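You operate a simulated robot arm through the tools that you are given. There is no shell and no other tool. Be economical: measure what you need, move in short steps, check, and stop when the job is done.

The job below is to be done with a simulated two-armed robot. You get a single attempt, and the scene is never put back.

Task
Pick up the spare tub with one hand, pass it to the other hand and put it on the mesh belt. Set down upright: spare tub.

The check looks at the end state, three seconds after you hand in, the way a careful person would. Anything else that was tipped, shoved, dropped, spilled or broken makes it a failure.

Robot
Two 7-joint arms with two-finger parallel grippers on one trunk, on a base that drives. Base frame: it is fixed to the floor where the robot stands at the start and does not move with it; the origin is under the middle of the robot, x ahead of it, y to its left, z up. Units: mm, degrees, N and s.
The left shoulder is at the start at [50, 177, 1023], the right one opposite. Places, roughly: mesh belt [-200, 3600, 1000]. Payload 3.43 kg a hand.
The TCP of each hand is the grasp point between the finger pads, 34 mm short of the fingertips. In the tool frame z runs along the fingers and y along their closing line. Largest opening 128 mm; finger width 24, thickness 12; the body of the gripper, 48 by 130 mm, starts 96 mm behind the TCP.
Orientation is that of the tool frame in the base frame, as a unit quaternion [w, x, y, z]. With the fingers straight down and closing along the base's y, the tool's x points along the base's -x, its y along +y and its z along -z.

Tools
- The arms move only by the tool step_arm. It takes "left_targets", "right_targets" or both (then of equal length, played together; a hand with none holds still); each is one flat list of numbers, 6 for each row, row after row: the shift along the base's x, y, z in m, then the turn, a rotation vector about the base's x, y, z in degrees. In form: [dx, dy, dz, wx, wy, wz, dx, dy, dz, wx, wy, wz, ...]. A call has 1 to 12 rows; each row shifts and turns the commanded pose from where the row before left it. "left_fingers" and "right_fingers" are, for a hand that has rows, the gripper command, from -1 (shut) to 1 (fully open), values between in proportion, set as the call begins (left out, the last holds). Each row takes 0.2 s and may step no farther than 50 mm and 8.6 degrees from the row before; otherwise, or with a gripper value out of range, the whole call is refused. A pose out of reach is approached as far as the arm can. The call stops where the force on the tool passes 40 N (or 10 N more than at its start, if that is more) or the arm is blocked; 0.2 s more then pass. Each finger travels about 108 mm/s and halts on what it meets, pressing with about 43 N; the grip force reading is that of the motor and also rises with nothing between the fingers. The clock runs only during rows and for 0.2 s after the last one: add rows that do not move to give the fingers time. It gives the time, the measured TCP pose, the force on the tool (base axes), the opening and the grip force at its end, in the units of the frame above (readings bear some noise), with the torque about the TCP (base axes, N m) and any sound that the robot's microphone picked up, and new pictures: "show" is both (left out), scene, wrist or none (wrist: the cameras of the hands that moved).
- Cameras (640 x 400 px; columns grow to the right, rows downward): "scene" is now at [156.4, -13.1, 1175]; the picture's right is [-0.17, -0.99, 0.00], its down [-0.73, 0.12, -0.67] and it looks along [0.66, -0.11, -0.74] (base axes); focal length 214 px, centre (320, 200). "left" rides on the left gripper at [76, 11, -160] in its tool frame; the picture's right is [-0.15, 0.99, 0.00], its down [-0.88, -0.13, -0.46] and it looks along [-0.45, -0.07, 0.89] (tool axes); focal length 234 px, centre (320, 200). "right" rides on the right gripper at [76, -11, -160] in its tool frame; the picture's right is [0.15, 0.99, 0.00], its down [-0.88, 0.13, -0.46] and it looks along [-0.45, 0.07, 0.89] (tool axes); focal length 234 px, centre (320, 200). There is no depth. A picture from a camera that has moved, and an enlarged one, comes with that camera's place and axes in the base frame and with its lens. The place of the scene camera against the robot may be out by one fixed shift of up to 18 mm in any direction.
- move_column(by): slides the trunk up (or, below 0, down) by that many mm; the arms and the scene camera ride with it, the base frame stays. It gives what a move gives, with no picture.
- drive_base(legs): drives the robot by 1 to 6 legs, each [ahead, turn to the left] in mm and degrees, along the robot's own axes; the way and the turn of a leg run together, so that a leg with both is an arc; at most 1500 mm and 180 degrees a leg. The arms and the cameras ride along, it lands a little off, and it stops where it bumps. It gives what a move gives, and a new picture of the scene camera.
- turn_head(pan, tilt): turns the head with the scene camera to pan (to the left, within 80 degrees either way) and tilt (down, from -29 to 69), counted from straight ahead of the robot. It gives what a move gives, and a new picture of the scene camera.
- enlarge(camera, box): a new picture of the part [left, top, right, bottom] of that camera's present view, enlarged. The clock stands still meanwhile.
- close_job(): hands the job in; it is judged then, once.

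Go step by step. Nothing tells you exact positions but the pictures and the camera data: compare them with the known pose of the tool, close in by small moves and look again before you grip or let go. The budget is 120 turns and 260 pictures, counting those below and the enlarged ones. Unless the task says otherwise, let go and move clear before handing in, and close with one line.

The tools are called after "Emit:" as a command line: name --argument value ..., lists and objects as JSON in quotes. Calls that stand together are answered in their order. step_arm: Moves the arms, as the interface text tells. Its arguments: {"type":"object","properties":{"left_targets":{"type":"array"},"left_fingers":{"type":"number"},"right_targets":{"type":"array"},"right_fingers":{"type":"number"},"show":{"type":"string","enum":["both","scene","wrist","none"]}},"required":[]} The other tools are called the same way: move_column (by) slides the trunk up or down; drive_base (legs) drives the base; turn_head (pan, tilt) turns the head that bears the scene camera; enlarge (camera, box) takes an enlarged picture of a part of a camera's view; close_job () hands the job in.

At the start:

```text
clock: 0.0
left_eef_pos: [267.0, 147.7, 580.1]
left_ee_rot: [0.001, 0.0, 1.0, 0.0]
left_ft_force: [-0.5, 0.2, 0.0]
left_wrist_torque: [-0.01, 0.01, 0.02]
left_opening: 128.0
left_grip_force: 0.1
right_eef_pos: [410.2, -156.8, 1000.6]
right_ee_rot: [0.001, -0.001, 1.0, -0.001]
right_ft_force: [-0.1, -1.0, 0.1]
right_wrist_torque: [0.02, 0.0, 0.0]
right_opening: 127.9
right_grip_force: 0.1
trunk travel left (down, up): [-194.0, 207.0]
robot x, y, heading: [-0.9, 1.2, -0.1]
head pan, tilt: [-9.6, 47.7]
```

scene: 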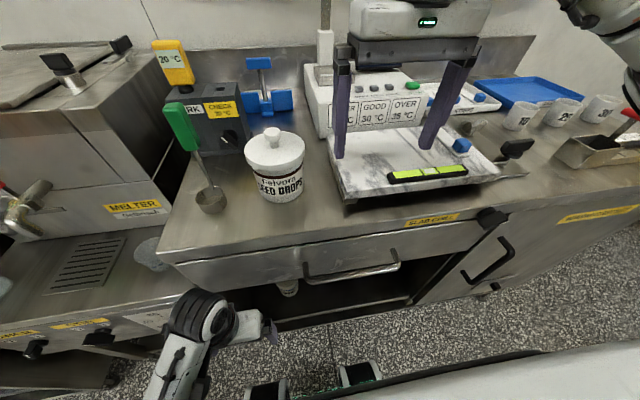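
right: 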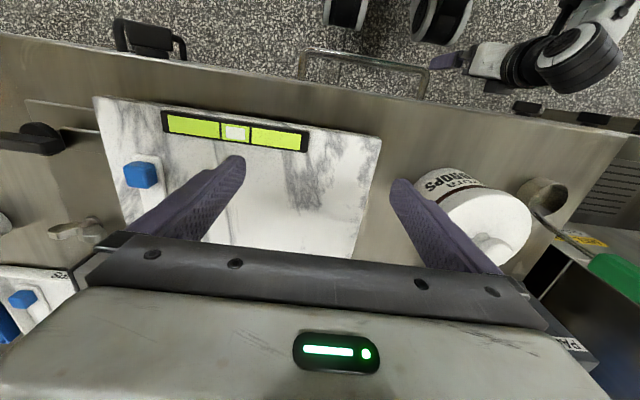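
left: 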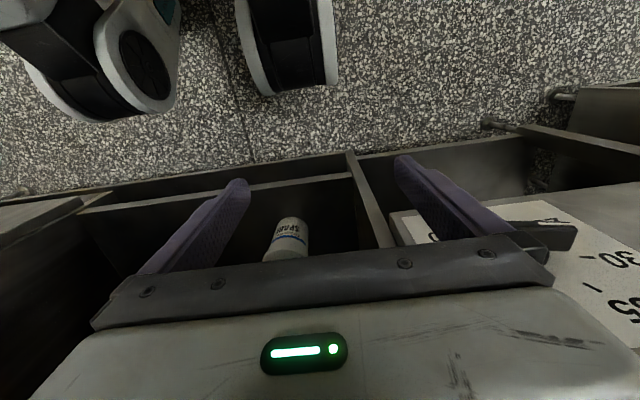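

The left wrist camera shows a small white tub marked "SPARE" in an open compartment under the bench. I'll take closer looks first.

Emit:
enlarge --camera "left" --box '[180, 140, 420, 290]'

Emit:
enlarge --camera "scene" --box '[160, 200, 480, 400]'

Emit:
turn_head --pan 10 --tilt 66

```text
2.67 times, centred on (300, 215) of left
camera zoom: at [191.3, 158.7, 739.7], right [0.15, 0.99, 0.0], down [0.88, -0.13, 0.46], along [0.45, -0.07, -0.89], focal length 624 px, centre (373, 160)
```

zoom: 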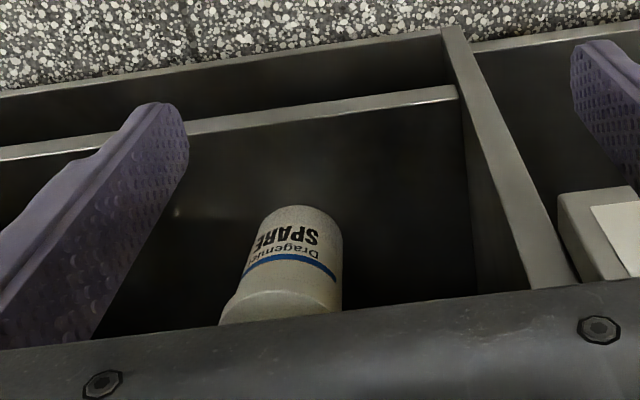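

```text
2.00 times, centred on (320, 300) of scene
camera zoom: at [156.4, -13.1, 1175.0], right [-0.17, -0.99, 0.0], down [-0.73, 0.12, -0.67], along [0.66, -0.11, -0.74], focal length 429 px, centre (320, 0)
```

zoom: 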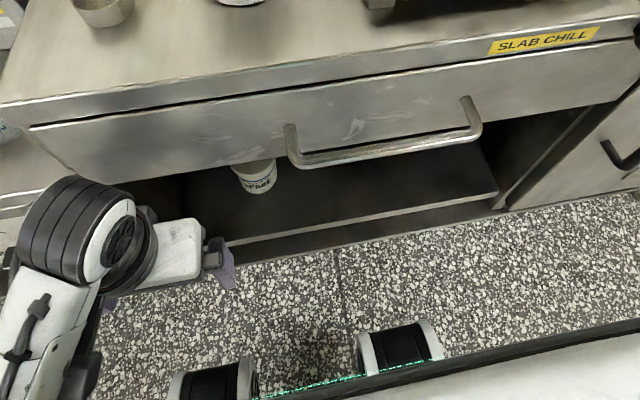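

```text
clock: 0.8
left_eef_pos: [266.2, 147.9, 580.6]
left_ee_rot: [0.0, 0.0, 1.0, 0.0]
left_ft_force: [-0.7, -1.3, 0.3]
left_wrist_torque: [-0.02, 0.0, 0.01]
left_opening: 128.2
left_grip_force: 0.1
right_eef_pos: [411.7, -158.0, 999.6]
right_ee_rot: [0.0, -0.001, 1.0, -0.001]
right_ft_force: [-0.5, 0.2, 0.1]
right_wrist_torque: [-0.01, -0.01, -0.01]
right_opening: 128.1
right_grip_force: 0.0
trunk travel left (down, up): [-194.0, 207.0]
robot x, y, heading: [2.9, 1.5, -0.0]
head pan, tilt: [10.0, 66.0]
camera scene: at [137.1, 10.5, 1152.8], right [0.17, -0.98, 0.0], down [-0.9, -0.16, -0.41], along [0.4, 0.07, -0.91], focal length 214 px, centre (320, 200)
```

scene: 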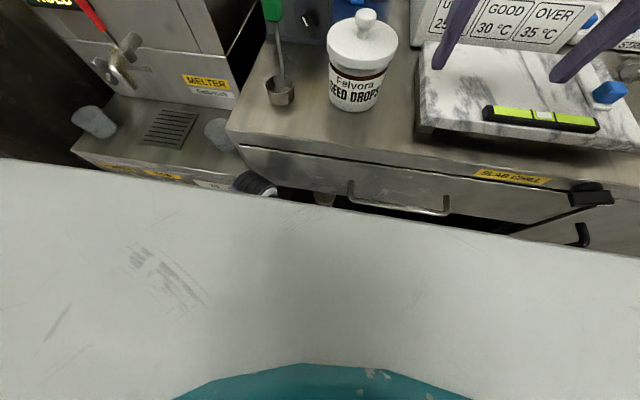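

The tub stands on a low shelf at about x 510, y 55, z 255, set back under the drawer. I'll back off a little so the head camera can see under the drawer.

Emit:
drive_base --legs '[[-350, 0]]'

Emit:
turn_head --pan 0 --tilt 45

```text
clock: 3.1
left_eef_pos: [-84.4, 147.0, 579.8]
left_ee_rot: [0.0, 0.001, 1.0, 0.0]
left_ft_force: [0.3, -0.8, 0.7]
left_wrist_torque: [-0.01, -0.03, -0.02]
left_opening: 128.0
left_grip_force: 0.1
right_eef_pos: [60.1, -157.5, 1000.3]
right_ee_rot: [-0.001, 0.001, 1.0, -0.001]
right_ft_force: [0.1, -0.1, -0.4]
right_wrist_torque: [0.03, 0.01, -0.01]
right_opening: 127.9
right_grip_force: 0.0
trunk travel left (down, up): [-194.0, 207.0]
robot x, y, heading: [-351.0, -0.7, -0.3]
head pan, tilt: [10.0, 66.0]
camera scene: at [-215.0, 10.6, 1152.8], right [0.17, -0.98, 0.0], down [-0.9, -0.16, -0.41], along [0.4, 0.07, -0.91], focal length 214 px, centre (320, 200)
```

scene: 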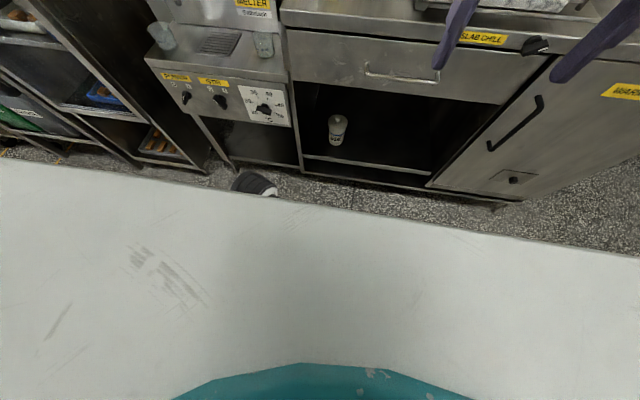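

```text
clock: 4.0
left_eef_pos: [-85.4, 148.5, 579.8]
left_ee_rot: [0.0, 0.0, 1.0, 0.0]
left_ft_force: [-0.1, 0.7, 0.5]
left_wrist_torque: [-0.01, -0.01, 0.0]
left_opening: 128.1
left_grip_force: 0.2
right_eef_pos: [59.5, -157.5, 999.4]
right_ee_rot: [0.0, 0.001, 1.0, 0.0]
right_ft_force: [0.3, 0.0, 0.5]
right_wrist_torque: [0.01, -0.01, 0.02]
right_opening: 128.2
right_grip_force: 0.0
trunk travel left (down, up): [-194.0, 207.0]
robot x, y, heading: [-348.8, -0.6, -0.2]
head pan, tilt: [0.0, 45.0]
camera scene: at [-192.1, 0.3, 1178.8], right [0.0, -1.0, 0.0], down [-0.71, 0.0, -0.71], along [0.71, 0.0, -0.71], focal length 214 px, centre (320, 200)
```

scene: 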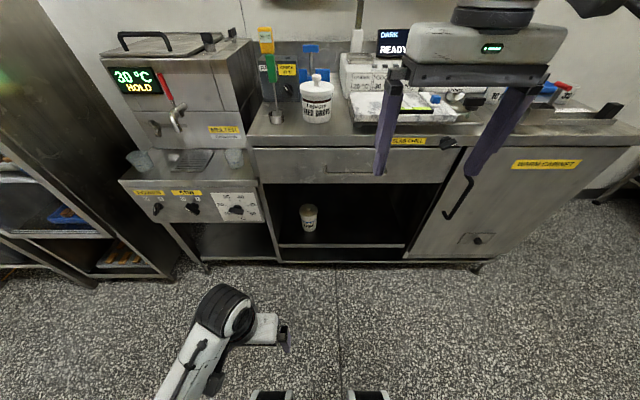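

Emit:
enlarge --camera "scene" --box '[240, 130, 480, 280]'

Emit:
turn_head --pan 75 --tilt 15

```text
2.67 times, centred on (360, 205) of scene
camera zoom: at [-192.1, 0.3, 1178.8], right [0.0, -1.0, 0.0], down [-0.71, 0.0, -0.71], along [0.71, 0.0, -0.71], focal length 572 px, centre (213, 187)
```

zoom: 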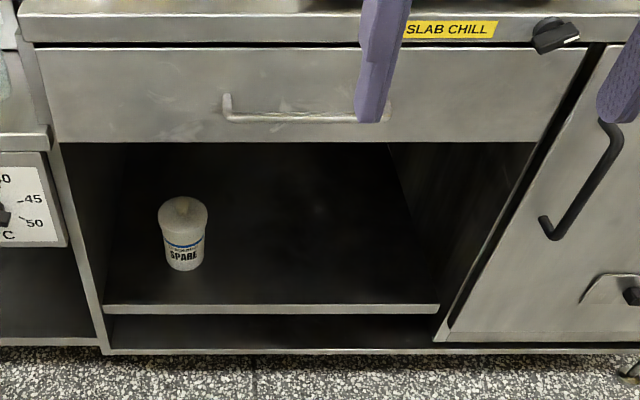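

```text
clock: 5.4
left_eef_pos: [-84.4, 147.9, 579.6]
left_ee_rot: [0.0, 0.001, 1.0, 0.001]
left_ft_force: [0.6, -0.3, -0.2]
left_wrist_torque: [0.01, -0.01, 0.01]
left_opening: 128.0
left_grip_force: 0.0
right_eef_pos: [59.6, -157.1, 999.7]
right_ee_rot: [0.001, 0.001, 1.0, 0.0]
right_ft_force: [-0.3, -0.6, 0.5]
right_wrist_torque: [0.0, 0.02, 0.01]
right_opening: 127.9
right_grip_force: 0.1
trunk travel left (down, up): [-194.0, 207.0]
robot x, y, heading: [-352.7, 0.9, -0.1]
head pan, tilt: [75.0, 15.0]
camera scene: at [-249.1, 90.5, 1225.6], right [0.97, -0.26, 0.0], down [-0.07, -0.25, -0.97], along [0.25, 0.93, -0.26], focal length 214 px, centre (320, 200)
```

scene: 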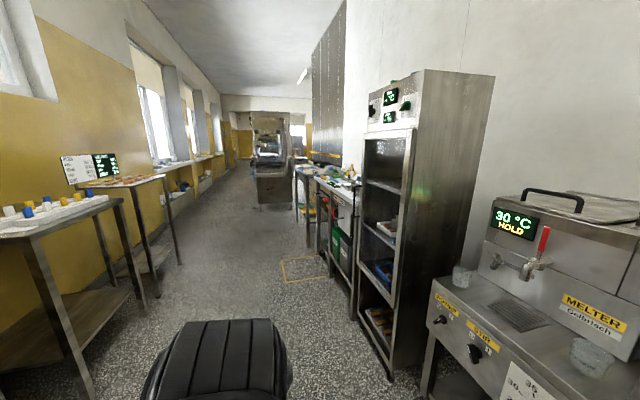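

Now I have the opening (about 400 mm tall under the drawer) and the tub. Let me look at where the mesh belt is down the aisle.

Emit:
enlarge --camera "scene" --box '[200, 90, 400, 215]'

Emit:
turn_head --pan 80 --tilt 40

```text
3.20 times, centred on (300, 152) of scene
camera zoom: at [-249.1, 90.5, 1225.6], right [0.97, -0.26, 0.0], down [-0.07, -0.25, -0.97], along [0.25, 0.93, -0.26], focal length 686 px, centre (384, 352)
```

zoom: 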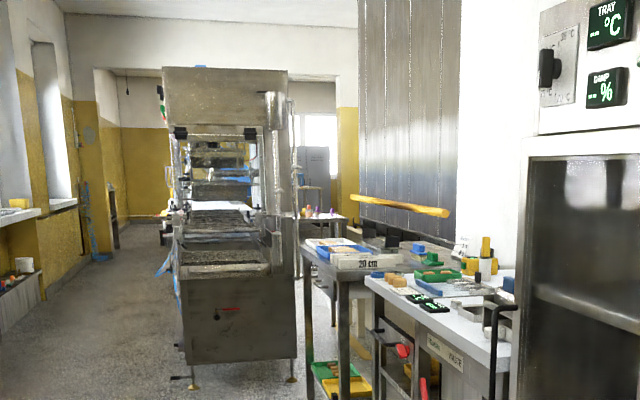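

```text
clock: 6.3
left_eef_pos: [-85.1, 147.9, 580.1]
left_ee_rot: [0.0, 0.001, 1.0, 0.0]
left_ft_force: [0.3, 0.8, -0.1]
left_wrist_torque: [-0.02, 0.02, 0.0]
left_opening: 127.8
left_grip_force: 0.0
right_eef_pos: [59.1, -156.9, 999.8]
right_ee_rot: [0.0, 0.001, 1.0, -0.001]
right_ft_force: [0.4, -0.4, 0.2]
right_wrist_torque: [0.02, 0.0, -0.03]
right_opening: 128.1
right_grip_force: 0.0
trunk travel left (down, up): [-194.0, 207.0]
robot x, y, heading: [-352.0, 1.2, -0.1]
head pan, tilt: [80.0, 40.0]
camera scene: at [-258.5, 84.0, 1186.2], right [0.98, -0.17, 0.0], down [-0.11, -0.63, -0.77], along [0.13, 0.75, -0.64], focal length 214 px, centre (320, 200)
```

scene: 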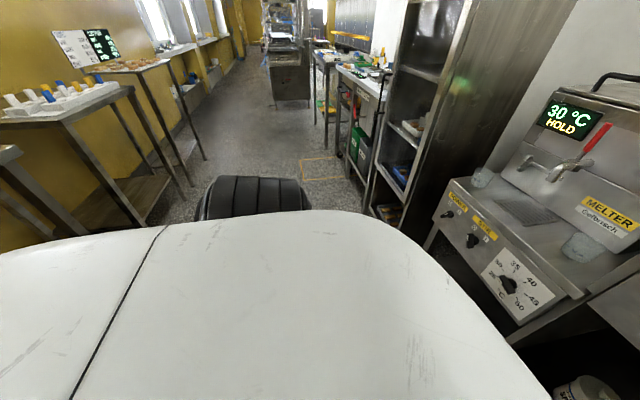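

The belt machine stands at the end of the aisle on the left. Now I pitch the left tool about 48° forward, so it can reach under the drawer, and look with the wrist camera.

Emit:
step_arm --left_targets '[0.03, -0.015, -0.01, 0, -8, 0, 0.03, -0.015, -0.01, 0, -8, 0, 0.03, -0.015, -0.02, 0, -8, 0, 0.03, -0.015, -0.03, 0, -8, 0, 0.03, -0.015, -0.03, 0, -8, 0, 0.03, -0.015, -0.03, 0, -8, 0]' --left_fingers 1 --show "wrist"

Emit:
turn_head --pan 0 --tilt 50

```text
clock: 7.7
left_eef_pos: [101.0, 159.6, 443.0]
left_ee_rot: [0.404, 0.033, 0.911, 0.075]
left_ft_force: [0.6, 0.0, 0.1]
left_wrist_torque: [0.0, 0.01, 0.0]
left_opening: 128.0
left_grip_force: 0.1
right_eef_pos: [58.8, -156.8, 999.5]
right_ee_rot: [0.0, 0.001, 1.0, 0.0]
right_ft_force: [-0.1, -0.3, 0.6]
right_wrist_torque: [0.02, -0.02, 0.01]
right_opening: 128.0
right_grip_force: 0.1
trunk travel left (down, up): [-194.0, 207.0]
robot x, y, heading: [-355.1, -0.1, -0.1]
head pan, tilt: [80.0, 40.0]
stopped in row 6 (left hand): the arm was blocked; the commanded pose is now the measured one
camera left: at [-68.1, 160.9, 495.3], right [0.1, 0.96, 0.27], down [0.25, -0.29, 0.92], along [0.96, -0.02, -0.27], focal length 234 px, centre (320, 200)
```

left: 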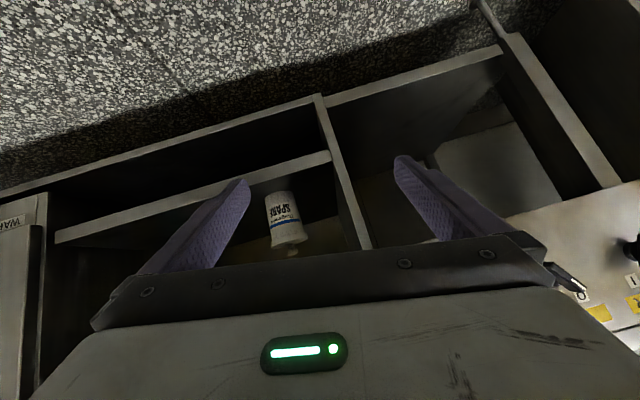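

```text
clock: 9.2
left_eef_pos: [100.3, 159.6, 441.8]
left_ee_rot: [0.403, 0.033, 0.911, 0.075]
left_ft_force: [0.1, -1.0, -0.5]
left_wrist_torque: [0.03, 0.01, -0.01]
left_opening: 127.9
left_grip_force: 0.0
right_eef_pos: [59.6, -157.7, 1000.7]
right_ee_rot: [-0.001, 0.001, 1.0, 0.0]
right_ft_force: [0.7, -0.2, -0.2]
right_wrist_torque: [0.0, 0.01, -0.02]
right_opening: 128.1
right_grip_force: 0.2
trunk travel left (down, up): [-194.0, 207.0]
robot x, y, heading: [-353.6, 0.0, -0.2]
head pan, tilt: [0.0, 50.0]
camera scene: at [-196.4, 0.3, 1171.9], right [0.0, -1.0, 0.0], down [-0.77, 0.0, -0.64], along [0.64, 0.0, -0.77], focal length 214 px, centre (320, 200)
```

scene: 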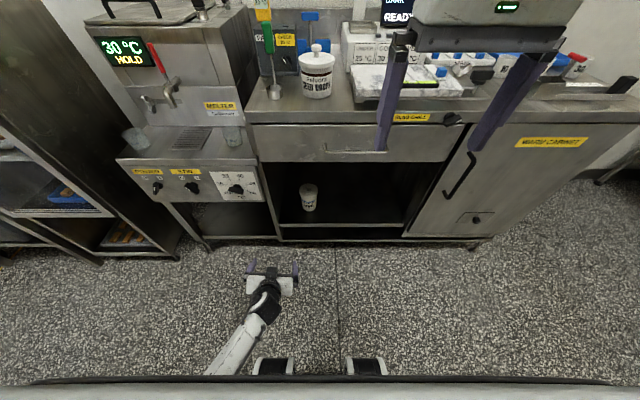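

The left hand can't go that far inboard. So I'll straighten its roll, pull the right hand up and back, and shift the robot sideways so the tub lies straight ahead of the left shoulder.

Emit:
step_arm --left_targets '[0, 0.005, 0, -4.7, 0, 0, 0, 0.005, 0, -4.7, 0, 0, 0, 0, 0, 0, 0, 0]' --right_targets '[-0.03, -0.01, 0.03, 0, 0, 0, -0.03, -0.01, 0.03, 0, 0, 0, -0.03, -0.01, 0.03, 0, 0, 0]' --show "none"

Emit:
drive_base --legs '[[0, -24], [255, 0], [0, 24]]'

Emit:
enlarge --camera "left" --box '[0, 0, 640, 400]'

```text
clock: 10.1
left_eef_pos: [101.0, 169.2, 441.5]
left_ee_rot: [0.404, -0.001, 0.915, 0.001]
left_ft_force: [-0.1, -0.4, -0.7]
left_wrist_torque: [0.0, -0.02, 0.0]
left_opening: 128.1
left_grip_force: 0.0
right_eef_pos: [-31.2, -186.0, 1091.4]
right_ee_rot: [-0.001, 0.001, 1.0, 0.0]
right_ft_force: [-0.6, -0.2, 0.4]
right_wrist_torque: [0.0, 0.01, 0.01]
right_opening: 127.9
right_grip_force: 0.0
trunk travel left (down, up): [-194.0, 207.0]
robot x, y, heading: [-353.2, -1.3, -0.1]
head pan, tilt: [0.0, 50.0]
```

```text
clock: 14.4
left_eef_pos: [335.6, 67.6, 442.2]
left_ee_rot: [0.404, -0.002, 0.915, 0.002]
left_ft_force: [-0.2, 0.2, 0.3]
left_wrist_torque: [0.01, 0.01, 0.02]
left_opening: 128.0
left_grip_force: 0.1
right_eef_pos: [204.3, -287.7, 1091.1]
right_ee_rot: [0.0, -0.002, 1.0, -0.001]
right_ft_force: [0.2, -0.3, 0.0]
right_wrist_torque: [-0.01, 0.0, -0.02]
right_opening: 127.9
right_grip_force: 0.0
trunk travel left (down, up): [-194.0, 207.0]
robot x, y, heading: [-117.3, -103.0, 0.4]
head pan, tilt: [0.0, 50.0]
camera scene: at [38.3, -102.3, 1171.9], right [0.0, -1.0, 0.0], down [-0.77, 0.0, -0.64], along [0.64, 0.0, -0.77], focal length 214 px, centre (320, 200)
```

scene: 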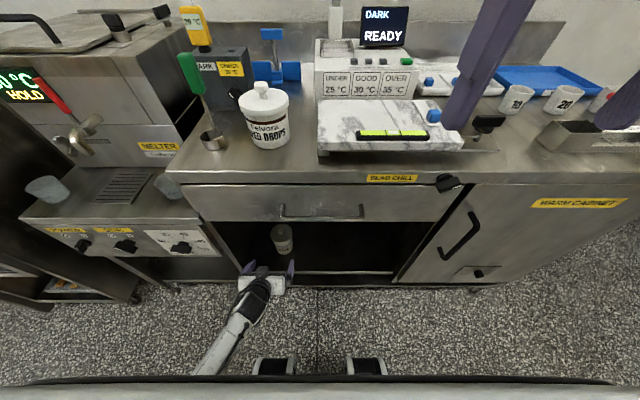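

```text
1.00 times, centred on (320, 200) of left
camera zoom: at [166.1, 77.0, 494.0], right [0.09, 0.99, 0.11], down [0.26, -0.13, 0.96], along [0.96, -0.06, -0.27], focal length 234 px, centre (320, 200)
```

zoom: 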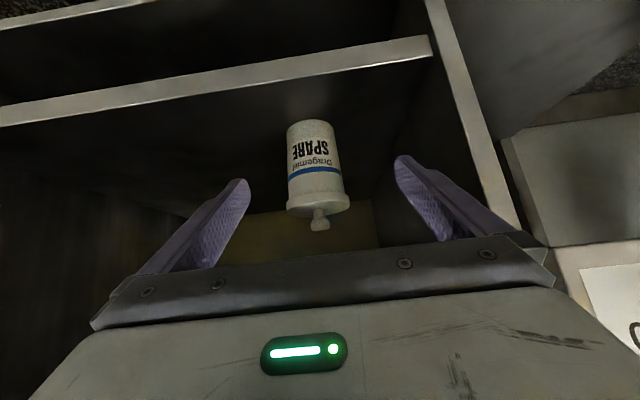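

The wrist camera has a clear view of the tub between the fingers. I'll lower the hand and look again, so the parallax fixes the tub's place.

Emit:
step_arm --left_targets '[0, -0.002, -0.04, 0, 0, 0, 0, -0.002, -0.04, 0, 0, 0, 0, -0.002, -0.04, 0, 0, 0]' --show "wrist"

Emit:
enlarge --camera "left" --box '[220, 60, 420, 185]'

Emit:
enlarge --camera "scene" --box '[200, 180, 360, 300]'

```text
clock: 15.2
left_eef_pos: [323.0, 214.2, 324.3]
left_ee_rot: [0.394, 0.059, 0.911, 0.104]
left_ft_force: [0.5, 0.6, -0.3]
left_wrist_torque: [0.01, -0.01, -0.02]
left_opening: 128.3
left_grip_force: 0.0
right_eef_pos: [203.7, -288.2, 1090.7]
right_ee_rot: [0.0, -0.002, 1.0, 0.001]
right_ft_force: [0.3, 0.5, -0.1]
right_wrist_torque: [0.03, -0.04, -0.03]
right_opening: 128.1
right_grip_force: 0.1
trunk travel left (down, up): [-194.0, 207.0]
robot x, y, heading: [-114.3, -104.1, 0.2]
head pan, tilt: [0.0, 50.0]
stopped in row 3 (left hand): the arm was blocked; the commanded pose is now the measured one
camera left: at [155.5, 217.0, 379.6], right [0.13, 0.93, 0.34], down [0.26, -0.36, 0.9], along [0.96, -0.02, -0.29], focal length 234 px, centre (320, 200)
```

left: 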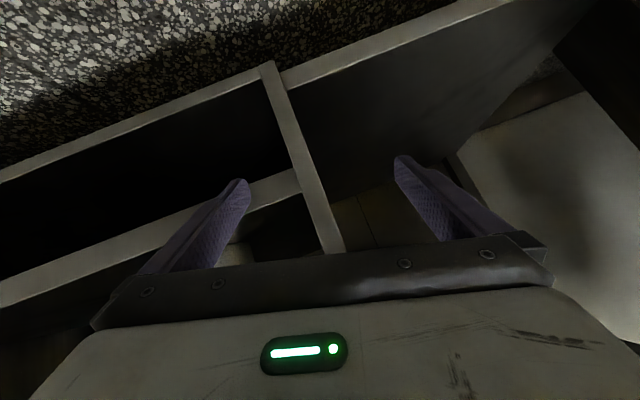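

```text
3.20 times, centred on (320, 122) of left
camera zoom: at [155.5, 217.0, 379.6], right [0.13, 0.93, 0.34], down [0.26, -0.36, 0.9], along [0.96, -0.02, -0.29], focal length 749 px, centre (320, 448)
```

zoom: 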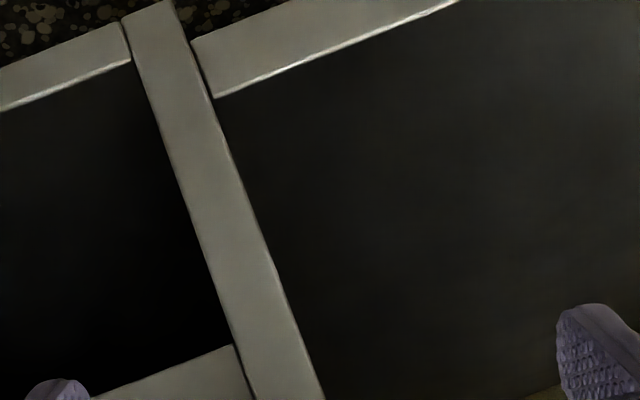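

```text
3.33 times, centred on (280, 240) of scene
camera zoom: at [38.0, -102.5, 1171.9], right [0.0, -1.0, 0.0], down [-0.77, 0.0, -0.64], along [0.64, 0.0, -0.77], focal length 715 px, centre (453, 67)
```

zoom: 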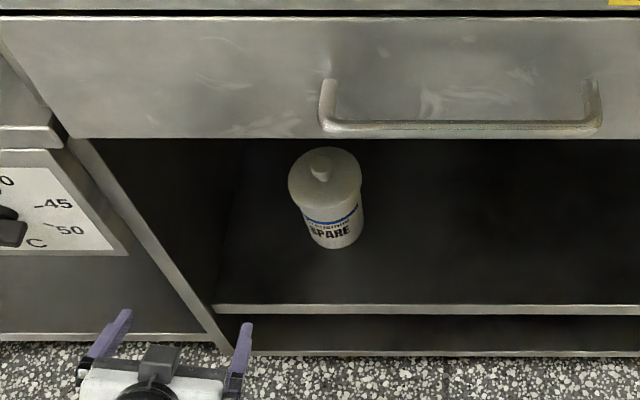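

The arm runs out of reach low down, so I raise and straighten the hand again. Then I bring the trunk down so the arm isn't stretched.

Emit:
step_arm --left_targets '[-0.005, -0.03, 0.045, -3.4, -0.3, 0.33, -0.01, -0.04, 0.045, -3.4, -0.3, 0.33, -0.01, -0.04, 0.045, -3.4, -0.3, 0.33, -0.01, -0.037, 0.045, -3.4, -0.3, 0.33, -0.02, 0, 0.03, 0, 0, 0, 0, 0, 0, 0, 0, 0]' --show "none"

Emit:
move_column --by -185

Emit:
enlarge --camera "left" --box '[0, 0, 640, 400]'

```text
refused: row 1 steps farther than a row can; nothing moved
```

```text
clock: 17.4
left_eef_pos: [326.0, 249.5, 181.1]
left_ee_rot: [0.395, 0.072, 0.907, 0.13]
left_ft_force: [0.0, 0.5, 0.3]
left_wrist_torque: [0.01, 0.03, -0.01]
left_opening: 127.9
left_grip_force: 0.2
right_eef_pos: [199.4, -293.5, 936.3]
right_ee_rot: [0.003, -0.001, 1.0, 0.005]
right_ft_force: [0.2, 0.5, -0.4]
right_wrist_torque: [-0.01, -0.04, 0.02]
right_opening: 128.1
right_grip_force: 0.0
trunk travel left (down, up): [-35.0, 366.0]
robot x, y, heading: [-118.7, -101.7, 0.5]
head pan, tilt: [0.0, 50.0]
stopped: the arm was blocked; the commanded pose is now the measured one
```

```text
1.00 times, centred on (320, 200) of left
camera zoom: at [158.2, 248.2, 235.1], right [0.13, 0.91, 0.39], down [0.26, -0.41, 0.87], along [0.96, -0.01, -0.29], focal length 234 px, centre (320, 200)
```

zoom: 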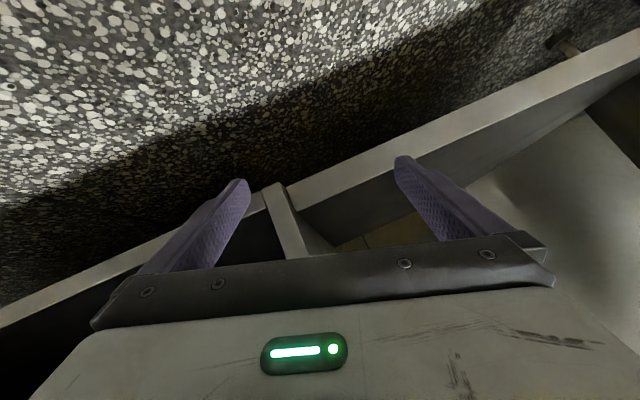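

I should have waited for that refusal, but nothing has touched. Now I raise and straighten the hand in smaller rows and check the arm in the scene view.

Emit:
step_arm --left_targets '[-0.01, 0, 0.045, 0, 0, 0, -0.01, 0, 0.045, 0, 0, 0, -0.01, -0.01, 0.045, -3, 0, 0, -0.01, -0.02, 0.04, -5, 0, 1, -0.01, -0.03, 0.03, -5, 0, 1, -0.01, -0.03, 0.03, -3, 0, 0, 0, 0, 0, 0, 0, 0]' --show "scene"

```text
clock: 17.8
left_eef_pos: [390.5, 210.2, 255.2]
left_ee_rot: [0.433, 0.047, 0.892, 0.117]
left_ft_force: [-6.3, 0.8, -6.8]
left_wrist_torque: [0.52, -0.22, -0.43]
left_opening: 128.0
left_grip_force: 0.1
right_eef_pos: [200.6, -296.2, 940.5]
right_ee_rot: [0.003, -0.001, 1.0, 0.007]
right_ft_force: [0.0, -0.6, -1.2]
right_wrist_torque: [-0.01, 0.05, 0.03]
right_opening: 128.0
right_grip_force: 0.1
trunk travel left (down, up): [-35.0, 366.0]
robot x, y, heading: [-117.4, -103.2, 0.1]
head pan, tilt: [0.0, 50.0]
stopped in row 2 (left hand): the force on the tool passed its limit (the readings are from after the stop); the commanded pose is now the measured one
camera scene: at [33.7, -111.3, 1021.8], right [0.0, -1.0, -0.01], down [-0.76, 0.01, -0.65], along [0.65, 0.01, -0.76], focal length 214 px, centre (320, 200)
```

scene: 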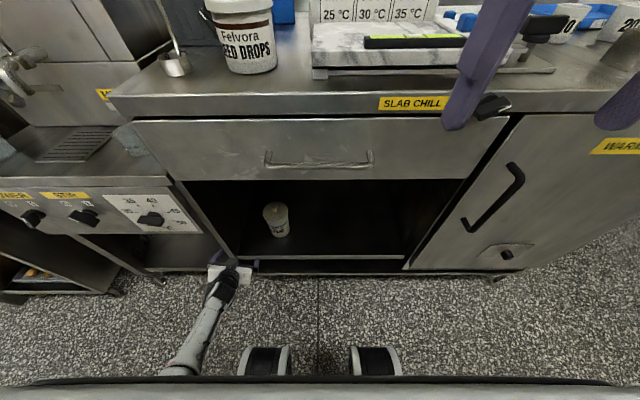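

The hand sprang forward and a finger touched the bench frame. I'll back it straight out in small rows.

Emit:
step_arm --left_targets '[-0.02, 0, 0, 0, 0, 0, -0.02, 0, 0, 0, 0, 0, -0.02, 0, 0.01, 0, 0, 0, 0, 0, 0, 0, 0, 0]' --show "both"

```text
clock: 18.1
left_eef_pos: [391.1, 211.0, 257.3]
left_ee_rot: [0.429, 0.054, 0.893, 0.124]
left_ft_force: [-2.4, -3.9, -18.5]
left_wrist_torque: [1.49, -0.46, -0.08]
left_opening: 128.0
left_grip_force: 0.1
right_eef_pos: [201.4, -296.5, 939.1]
right_ee_rot: [0.002, -0.001, 1.0, 0.008]
right_ft_force: [-0.7, -0.7, -0.7]
right_wrist_torque: [0.05, 0.02, -0.02]
right_opening: 128.0
right_grip_force: 0.1
trunk travel left (down, up): [-35.0, 366.0]
robot x, y, heading: [-119.4, -103.3, 0.1]
head pan, tilt: [0.0, 50.0]
stopped in row 1 (left hand): the force on the tool passed its limit (the readings are from after the stop); the commanded pose is now the measured one
camera scene: at [34.7, -112.2, 1021.6], right [0.0, -1.0, -0.01], down [-0.76, 0.01, -0.65], along [0.65, 0.01, -0.76], focal length 214 px, centre (320, 200)
camera left: at [218.8, 208.4, 298.1], right [0.08, 0.92, 0.38], down [0.2, -0.38, 0.9], along [0.98, 0.0, -0.21], focal length 234 px, centre (320, 200)
```

scene: 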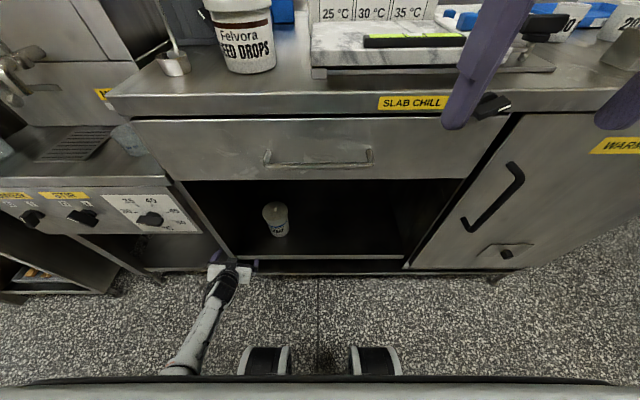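
left: 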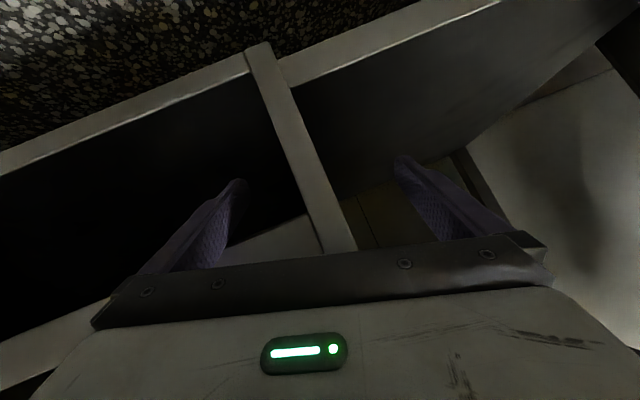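

The lower finger is caught under the shelf lip, pressing upward. I'll lower it slightly first, then back the base off.

Emit:
step_arm --left_targets '[0, 0, -0.01, 0, 0, 0, 0, 0, -0.01, 0, 0, 0]' --show "none"

```text
clock: 18.9
left_eef_pos: [372.6, 236.9, 227.9]
left_ee_rot: [0.42, 0.058, 0.895, 0.138]
left_ft_force: [0.1, 0.4, -0.5]
left_wrist_torque: [-0.04, 0.02, -0.01]
left_opening: 128.1
left_grip_force: 0.1
right_eef_pos: [199.8, -295.4, 938.6]
right_ee_rot: [0.004, -0.001, 1.0, 0.005]
right_ft_force: [-0.5, -0.5, 0.6]
right_wrist_torque: [-0.01, -0.01, -0.02]
right_opening: 128.1
right_grip_force: 0.1
trunk travel left (down, up): [-35.0, 366.0]
robot x, y, heading: [-119.2, -106.0, -0.1]
head pan, tilt: [0.0, 50.0]
stopped in row 2 (left hand): the arm was blocked; the commanded pose is now the measured one
```

Free of contact. Backing the base straight off.

Emit:
drive_base --legs '[[-250, 0]]'

```text
clock: 20.8
left_eef_pos: [124.5, 234.8, 228.1]
left_ee_rot: [0.422, 0.057, 0.894, 0.136]
left_ft_force: [-0.5, -0.2, 0.4]
left_wrist_torque: [0.01, 0.02, 0.0]
left_opening: 128.0
left_grip_force: 0.1
right_eef_pos: [-50.4, -295.3, 938.1]
right_ee_rot: [0.005, -0.001, 1.0, 0.004]
right_ft_force: [-0.1, 0.8, 0.4]
right_wrist_torque: [0.01, 0.02, -0.01]
right_opening: 128.0
right_grip_force: 0.0
trunk travel left (down, up): [-35.0, 366.0]
robot x, y, heading: [-368.6, -102.2, 0.3]
head pan, tilt: [0.0, 50.0]
camera scene: at [-218.3, -109.8, 1019.7], right [0.0, -1.0, -0.01], down [-0.76, 0.0, -0.65], along [0.65, 0.01, -0.76], focal length 214 px, centre (320, 200)
```

scene: 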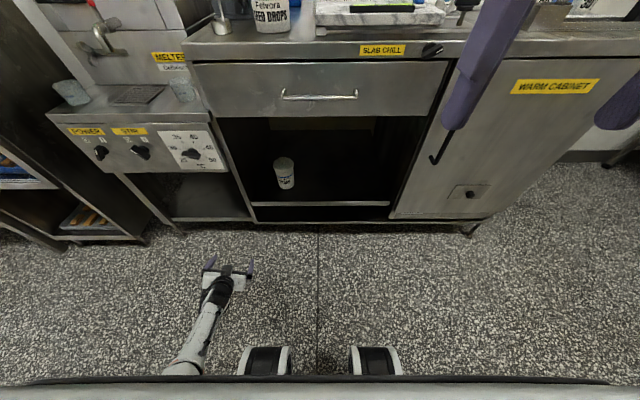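

Clear of the bench now. I raise the hand and straighten it in free space.

Emit:
step_arm --left_targets '[-0.005, 0, 0.04, 0, 0, 0, -0.005, 0, 0.04, 0, 0, 0, -0.005, 0, 0.04, 0, 0, 0, -0.005, 0, 0.04, 0, 0, 0, 0, 0, 0.04, 0, 0, 0, 0, 0, 0, 0, 0, 0]' --show "scene"

```text
clock: 21.5
left_eef_pos: [189.0, 172.2, 377.9]
left_ee_rot: [0.493, 0.019, 0.866, 0.081]
left_ft_force: [0.5, 0.2, -0.2]
left_wrist_torque: [0.02, -0.02, -0.02]
left_opening: 128.2
left_grip_force: 0.1
right_eef_pos: [-45.2, -288.8, 927.4]
right_ee_rot: [-0.001, 0.0, 1.0, 0.0]
right_ft_force: [0.6, -1.4, -0.4]
right_wrist_torque: [0.17, 0.05, 0.0]
right_opening: 128.2
right_grip_force: 0.0
trunk travel left (down, up): [-35.0, 366.0]
robot x, y, heading: [-364.9, -103.0, 0.2]
head pan, tilt: [0.0, 50.0]
stopped in row 3 (left hand): the arm was blocked; the commanded pose is now the measured one
camera scene: at [-211.8, -102.9, 1008.1], right [0.0, -1.0, 0.0], down [-0.77, 0.0, -0.64], along [0.64, 0.0, -0.77], focal length 214 px, centre (320, 200)
```

scene: 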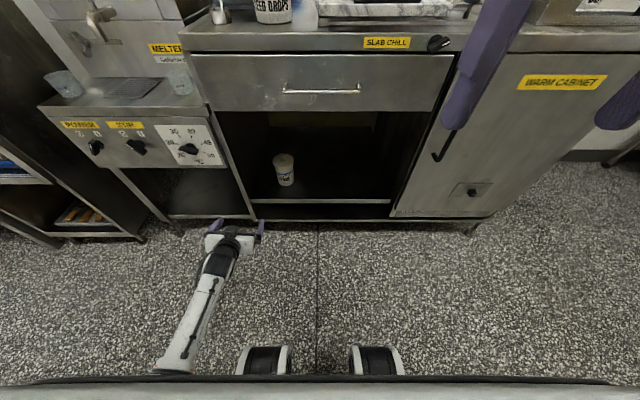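

The elbow seems to be pressing on the base with the trunk this low. I raise the trunk to relieve it and restart from a good pose.

Emit:
move_column --by 120

Emit:
turn_head --pan 40 --tilt 65

```text
clock: 23.0
left_eef_pos: [190.7, 171.0, 503.3]
left_ee_rot: [0.492, 0.018, 0.867, 0.083]
left_ft_force: [0.7, 0.0, 0.1]
left_wrist_torque: [0.01, -0.01, 0.05]
left_opening: 128.2
left_grip_force: 0.0
right_eef_pos: [-45.7, -289.4, 1052.0]
right_ee_rot: [0.0, 0.0, 1.0, 0.001]
right_ft_force: [-0.3, -0.2, -0.9]
right_wrist_torque: [-0.01, -0.01, 0.01]
right_opening: 127.9
right_grip_force: 0.0
trunk travel left (down, up): [-155.0, 246.0]
robot x, y, heading: [-368.9, -106.4, 0.1]
head pan, tilt: [0.0, 50.0]
```

```text
clock: 24.1
left_eef_pos: [190.4, 172.4, 502.6]
left_ee_rot: [0.492, 0.019, 0.866, 0.082]
left_ft_force: [-1.0, 0.1, -0.5]
left_wrist_torque: [0.03, 0.0, 0.0]
left_opening: 128.0
left_grip_force: 0.0
right_eef_pos: [-44.8, -290.2, 1053.1]
right_ee_rot: [0.0, 0.0, 1.0, 0.0]
right_ft_force: [0.2, 0.3, 0.3]
right_wrist_torque: [-0.03, -0.01, 0.02]
right_opening: 127.8
right_grip_force: 0.0
trunk travel left (down, up): [-155.0, 246.0]
robot x, y, heading: [-365.3, -105.6, -0.1]
head pan, tilt: [40.0, 65.0]
camera scene: at [-242.8, -64.7, 1115.2], right [0.64, -0.77, 0.0], down [-0.69, -0.58, -0.42], along [0.32, 0.27, -0.91], focal length 214 px, centre (320, 200)
```

scene: 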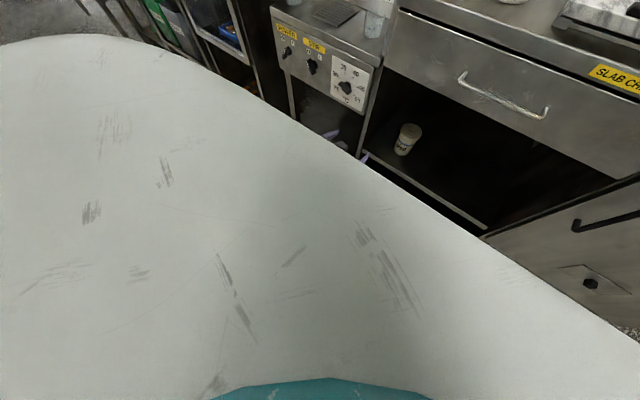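

I'll restore the arm to the pose relative to the trunk that worked before (hand about 580 mm below the shoulder). Then only the trunk and base will do the lowering and the approach.

Emit:
step_arm --left_targets '[-0.0206, -0.0216, 0, -1.9, 2.2, -0.36, -0.0206, -0.0216, 0, -1.9, 2.2, -0.36, -0.0206, -0.0216, 0, -1.9, 2.2, -0.36, -0.0206, -0.0216, 0, -1.9, 2.2, -0.36, -0.0206, -0.0216, 0, -1.9, 2.2, -0.36, 0, 0, 0, 0, 0, 0]' --show "wrist"

Emit:
turn_head --pan 0 --tilt 50

```text
clock: 25.7
left_eef_pos: [95.5, 97.7, 509.3]
left_ee_rot: [0.418, 0.009, 0.908, 0.032]
left_ft_force: [-0.7, 0.4, -0.1]
left_wrist_torque: [0.01, -0.02, -0.03]
left_opening: 128.1
left_grip_force: 0.2
right_eef_pos: [-44.4, -290.7, 1052.0]
right_ee_rot: [0.0, -0.001, 1.0, 0.002]
right_ft_force: [0.0, -0.3, -0.4]
right_wrist_torque: [0.01, -0.03, 0.02]
right_opening: 127.9
right_grip_force: 0.0
trunk travel left (down, up): [-155.0, 246.0]
robot x, y, heading: [-365.8, -101.4, -0.1]
head pan, tilt: [40.0, 65.0]
stopped in row 6 (left hand): the arm was blocked; the commanded pose is now the measured one
camera left: at [-75.7, 104.8, 556.1], right [0.09, 0.98, 0.17], down [0.23, -0.19, 0.95], along [0.97, -0.04, -0.24], focal length 234 px, centre (320, 200)
```

left: 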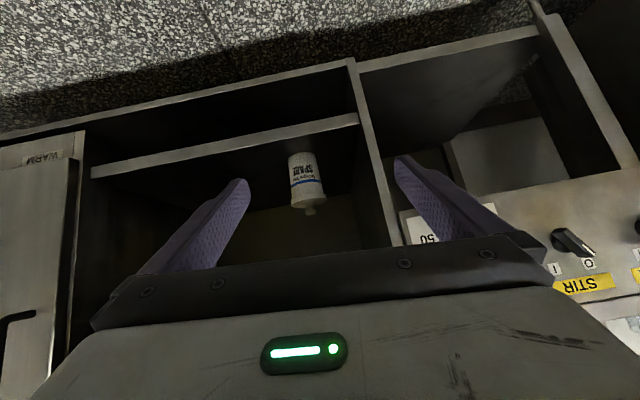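

```text
clock: 26.8
left_eef_pos: [93.7, 99.4, 509.1]
left_ee_rot: [0.418, 0.009, 0.908, 0.031]
left_ft_force: [-0.4, 0.5, 0.8]
left_wrist_torque: [-0.02, 0.01, -0.01]
left_opening: 127.8
left_grip_force: 0.1
right_eef_pos: [-45.8, -289.7, 1053.6]
right_ee_rot: [0.0, 0.0, 1.0, 0.001]
right_ft_force: [1.0, -0.3, 1.5]
right_wrist_torque: [0.01, -0.02, 0.01]
right_opening: 128.1
right_grip_force: 0.0
trunk travel left (down, up): [-155.0, 246.0]
robot x, y, heading: [-365.4, -106.7, -0.1]
head pan, tilt: [0.0, 50.0]
camera scene: at [-212.3, -103.6, 1133.3], right [0.0, -1.0, 0.0], down [-0.77, 0.0, -0.64], along [0.64, 0.0, -0.77], focal length 214 px, centre (320, 200)
```

scene: 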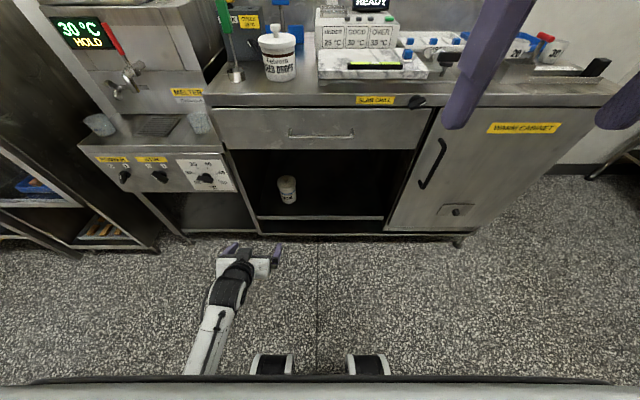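

The arm folds its elbow into the body when the hand is close in. So I'll reach farther forward (about 580 mm ahead) before lowering, and keep the base farther back.

Emit:
step_arm --left_targets '[0.03, 0, 0, -1, 0, -0.5, 0.03, 0, 0, -1, 0, -0.5, 0.03, 0, 0, -1, 0, -0.5, 0.03, 0, 0, -1, 0, -0.5, 0, 0, 0, 0, 0, 0]' --show "none"

```text
clock: 27.9
left_eef_pos: [214.9, 98.0, 507.4]
left_ee_rot: [0.418, 0.009, 0.908, -0.009]
left_ft_force: [-0.1, -0.9, 0.0]
left_wrist_torque: [-0.06, 0.0, 0.02]
left_opening: 128.0
left_grip_force: 0.2
right_eef_pos: [-45.3, -290.3, 1052.5]
right_ee_rot: [0.0, -0.001, 1.0, 0.001]
right_ft_force: [-0.1, 0.1, -0.8]
right_wrist_torque: [0.0, 0.01, 0.01]
right_opening: 127.8
right_grip_force: 0.1
trunk travel left (down, up): [-155.0, 246.0]
robot x, y, heading: [-364.0, -105.7, 0.2]
head pan, tilt: [0.0, 50.0]
```

Emit:
step_arm --left_targets '[0, 0, -0.04, 0, 0, 0.3, 0, 0, -0.04, 0, 0, 0.3, 0, 0, -0.04, 0, 0, 0.3, 0, 0, -0.04, 0, 0, 0, 0, 0, 0, 0, 0, 0]' --show "wrist"

```text
clock: 29.1
left_eef_pos: [215.8, 94.8, 348.1]
left_ee_rot: [0.418, 0.004, 0.908, -0.007]
left_ft_force: [0.0, 0.1, 0.1]
left_wrist_torque: [0.03, 0.03, -0.02]
left_opening: 128.1
left_grip_force: 0.0
right_eef_pos: [-45.7, -290.0, 1053.5]
right_ee_rot: [0.0, 0.0, 1.0, 0.0]
right_ft_force: [0.8, 0.7, -0.5]
right_wrist_torque: [0.03, 0.01, 0.02]
right_opening: 128.0
right_grip_force: 0.0
trunk travel left (down, up): [-155.0, 246.0]
robot x, y, heading: [-369.7, -106.9, 0.3]
head pan, tilt: [0.0, 50.0]
camera left: at [45.5, 108.4, 393.9], right [0.11, 0.99, 0.1], down [0.22, -0.12, 0.97], along [0.97, -0.08, -0.23], focal length 234 px, centre (320, 200)
```

left: 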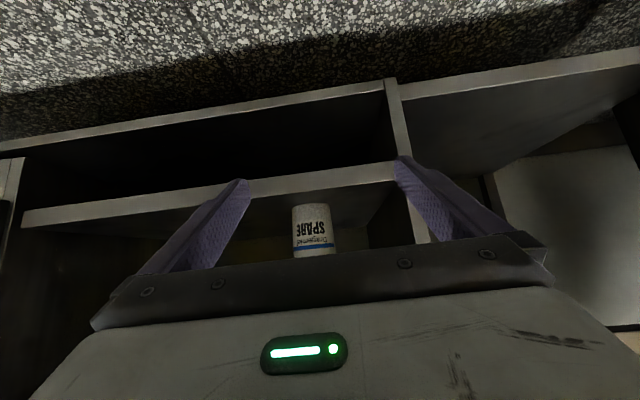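

That works: straight, low, and free. From two views the shelf is at z≈303, and the tub's axis is at about x 488, y 60 with body z 303–395. I shift the hand to y 60, then drive forward.

Emit:
step_arm --left_targets '[0, -0.0175, 0.005, 0, 0, 0.4, 0, -0.0175, 0.005, 0, 0, 0.4, 0, 0, 0, 0, 0, 0]' --show "none"

Emit:
drive_base --legs '[[150, 0]]'

Emit:
enlarge --camera "left" --box '[0, 0, 640, 400]'

```text
clock: 29.9
left_eef_pos: [214.1, 63.9, 357.9]
left_ee_rot: [0.418, -0.003, 0.908, -0.002]
left_ft_force: [0.6, 0.7, -0.6]
left_wrist_torque: [0.02, -0.02, -0.01]
left_opening: 128.1
left_grip_force: 0.0
right_eef_pos: [-47.0, -289.4, 1053.4]
right_ee_rot: [0.0, 0.001, 1.0, 0.001]
right_ft_force: [0.2, -0.5, 0.2]
right_wrist_torque: [0.01, 0.03, 0.02]
right_opening: 128.2
right_grip_force: 0.0
trunk travel left (down, up): [-155.0, 246.0]
robot x, y, heading: [-369.1, -105.9, 0.1]
head pan, tilt: [0.0, 50.0]
```

```text
clock: 31.3
left_eef_pos: [363.1, 63.4, 357.6]
left_ee_rot: [0.418, -0.004, 0.908, -0.002]
left_ft_force: [0.1, -0.1, -0.4]
left_wrist_torque: [-0.02, 0.02, -0.03]
left_opening: 128.2
left_grip_force: 0.1
right_eef_pos: [104.4, -290.2, 1052.6]
right_ee_rot: [0.0, -0.001, 1.0, 0.0]
right_ft_force: [1.0, -0.7, -0.8]
right_wrist_torque: [0.01, 0.03, 0.0]
right_opening: 128.0
right_grip_force: 0.0
trunk travel left (down, up): [-155.0, 246.0]
robot x, y, heading: [-219.4, -104.0, -0.0]
head pan, tilt: [0.0, 50.0]
camera scene: at [-62.9, -103.1, 1133.3], right [0.0, -1.0, 0.0], down [-0.77, 0.0, -0.64], along [0.64, 0.0, -0.77], focal length 214 px, centre (320, 200)
```

scene: 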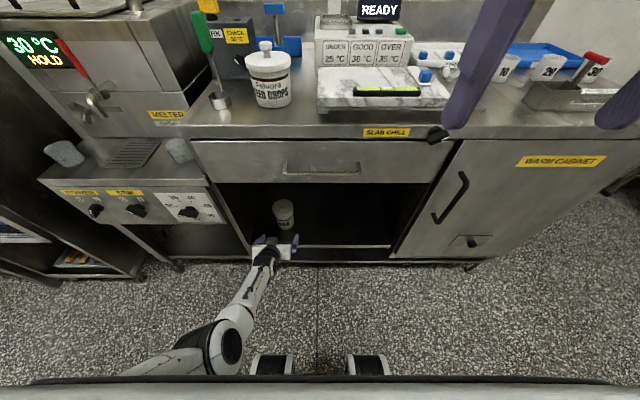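

```text
1.00 times, centred on (320, 200) of left
camera zoom: at [194.2, 74.0, 404.3], right [0.09, 0.99, 0.1], down [0.23, -0.12, 0.97], along [0.97, -0.06, -0.24], focal length 234 px, centre (320, 200)
```

zoom: 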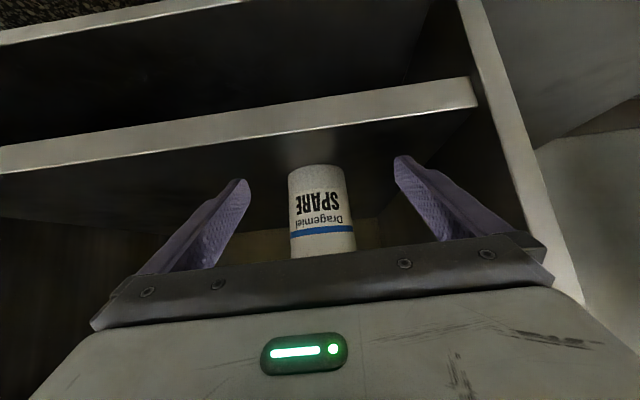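

The tub is at about (482, 55). I shift 9 mm right and roll in another 75 mm, then check.

Emit:
step_arm --left_targets '[0, -0.009, -0.003, 0, 0, 0.3, 0, 0, 0, 0, 0, 0]' --show "none"

Emit:
drive_base --legs '[[75, 0]]'

Emit:
enlarge --camera "left" --box '[0, 0, 640, 400]'

Emit:
enlarge --camera "scene" --box '[200, 170, 400, 295]'

```text
clock: 31.9
left_eef_pos: [363.0, 53.7, 355.1]
left_ee_rot: [0.418, -0.007, 0.908, -0.001]
left_ft_force: [0.2, 0.1, 0.1]
left_wrist_torque: [-0.01, 0.0, 0.02]
left_opening: 128.1
left_grip_force: 0.0
right_eef_pos: [104.3, -288.2, 1052.7]
right_ee_rot: [0.0, -0.001, 1.0, 0.001]
right_ft_force: [0.6, 0.7, -0.5]
right_wrist_torque: [0.02, 0.03, 0.0]
right_opening: 128.1
right_grip_force: 0.1
trunk travel left (down, up): [-155.0, 246.0]
robot x, y, heading: [-218.5, -101.7, 0.2]
head pan, tilt: [0.0, 50.0]
```

```text
clock: 33.0
left_eef_pos: [437.6, 54.3, 355.0]
left_ee_rot: [0.418, -0.007, 0.908, 0.0]
left_ft_force: [0.3, 0.3, 0.7]
left_wrist_torque: [-0.01, -0.02, 0.0]
left_opening: 127.8
left_grip_force: 0.1
right_eef_pos: [176.8, -288.0, 1052.1]
right_ee_rot: [0.001, -0.001, 1.0, 0.001]
right_ft_force: [-0.1, -0.5, -0.3]
right_wrist_torque: [0.03, 0.03, 0.0]
right_opening: 127.9
right_grip_force: 0.1
trunk travel left (down, up): [-155.0, 246.0]
robot x, y, heading: [-147.5, -105.3, 0.3]
head pan, tilt: [0.0, 50.0]
camera scene: at [11.2, -102.9, 1133.2], right [0.0, -1.0, 0.0], down [-0.77, 0.0, -0.64], along [0.64, 0.0, -0.77], focal length 214 px, centre (320, 200)
```

scene: 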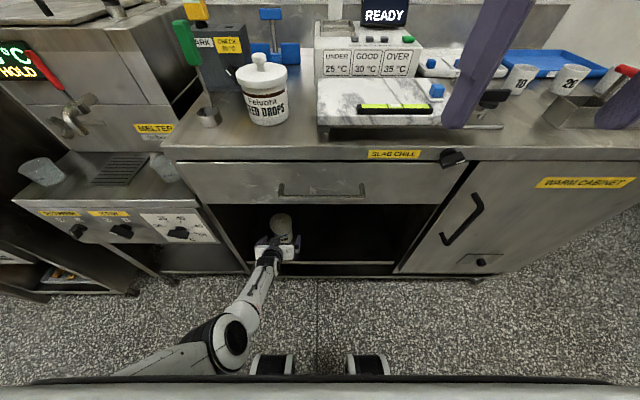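

```text
1.00 times, centred on (320, 200) of left
camera zoom: at [267.5, 64.0, 401.7], right [0.08, 0.99, 0.1], down [0.23, -0.12, 0.97], along [0.97, -0.06, -0.24], focal length 234 px, centre (320, 200)
```

zoom: 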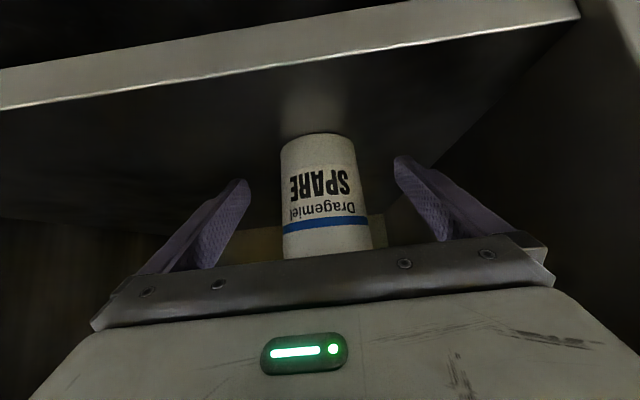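

```text
3.20 times, centred on (300, 232) of scene
camera zoom: at [11.2, -102.9, 1133.2], right [0.0, -1.0, 0.0], down [-0.77, 0.0, -0.64], along [0.64, 0.0, -0.77], focal length 686 px, centre (384, 96)
```

zoom: 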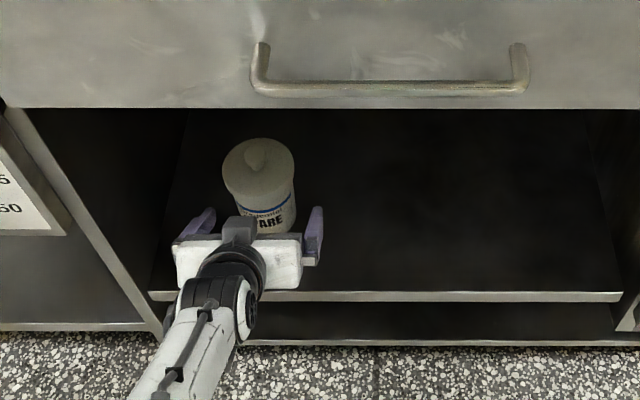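

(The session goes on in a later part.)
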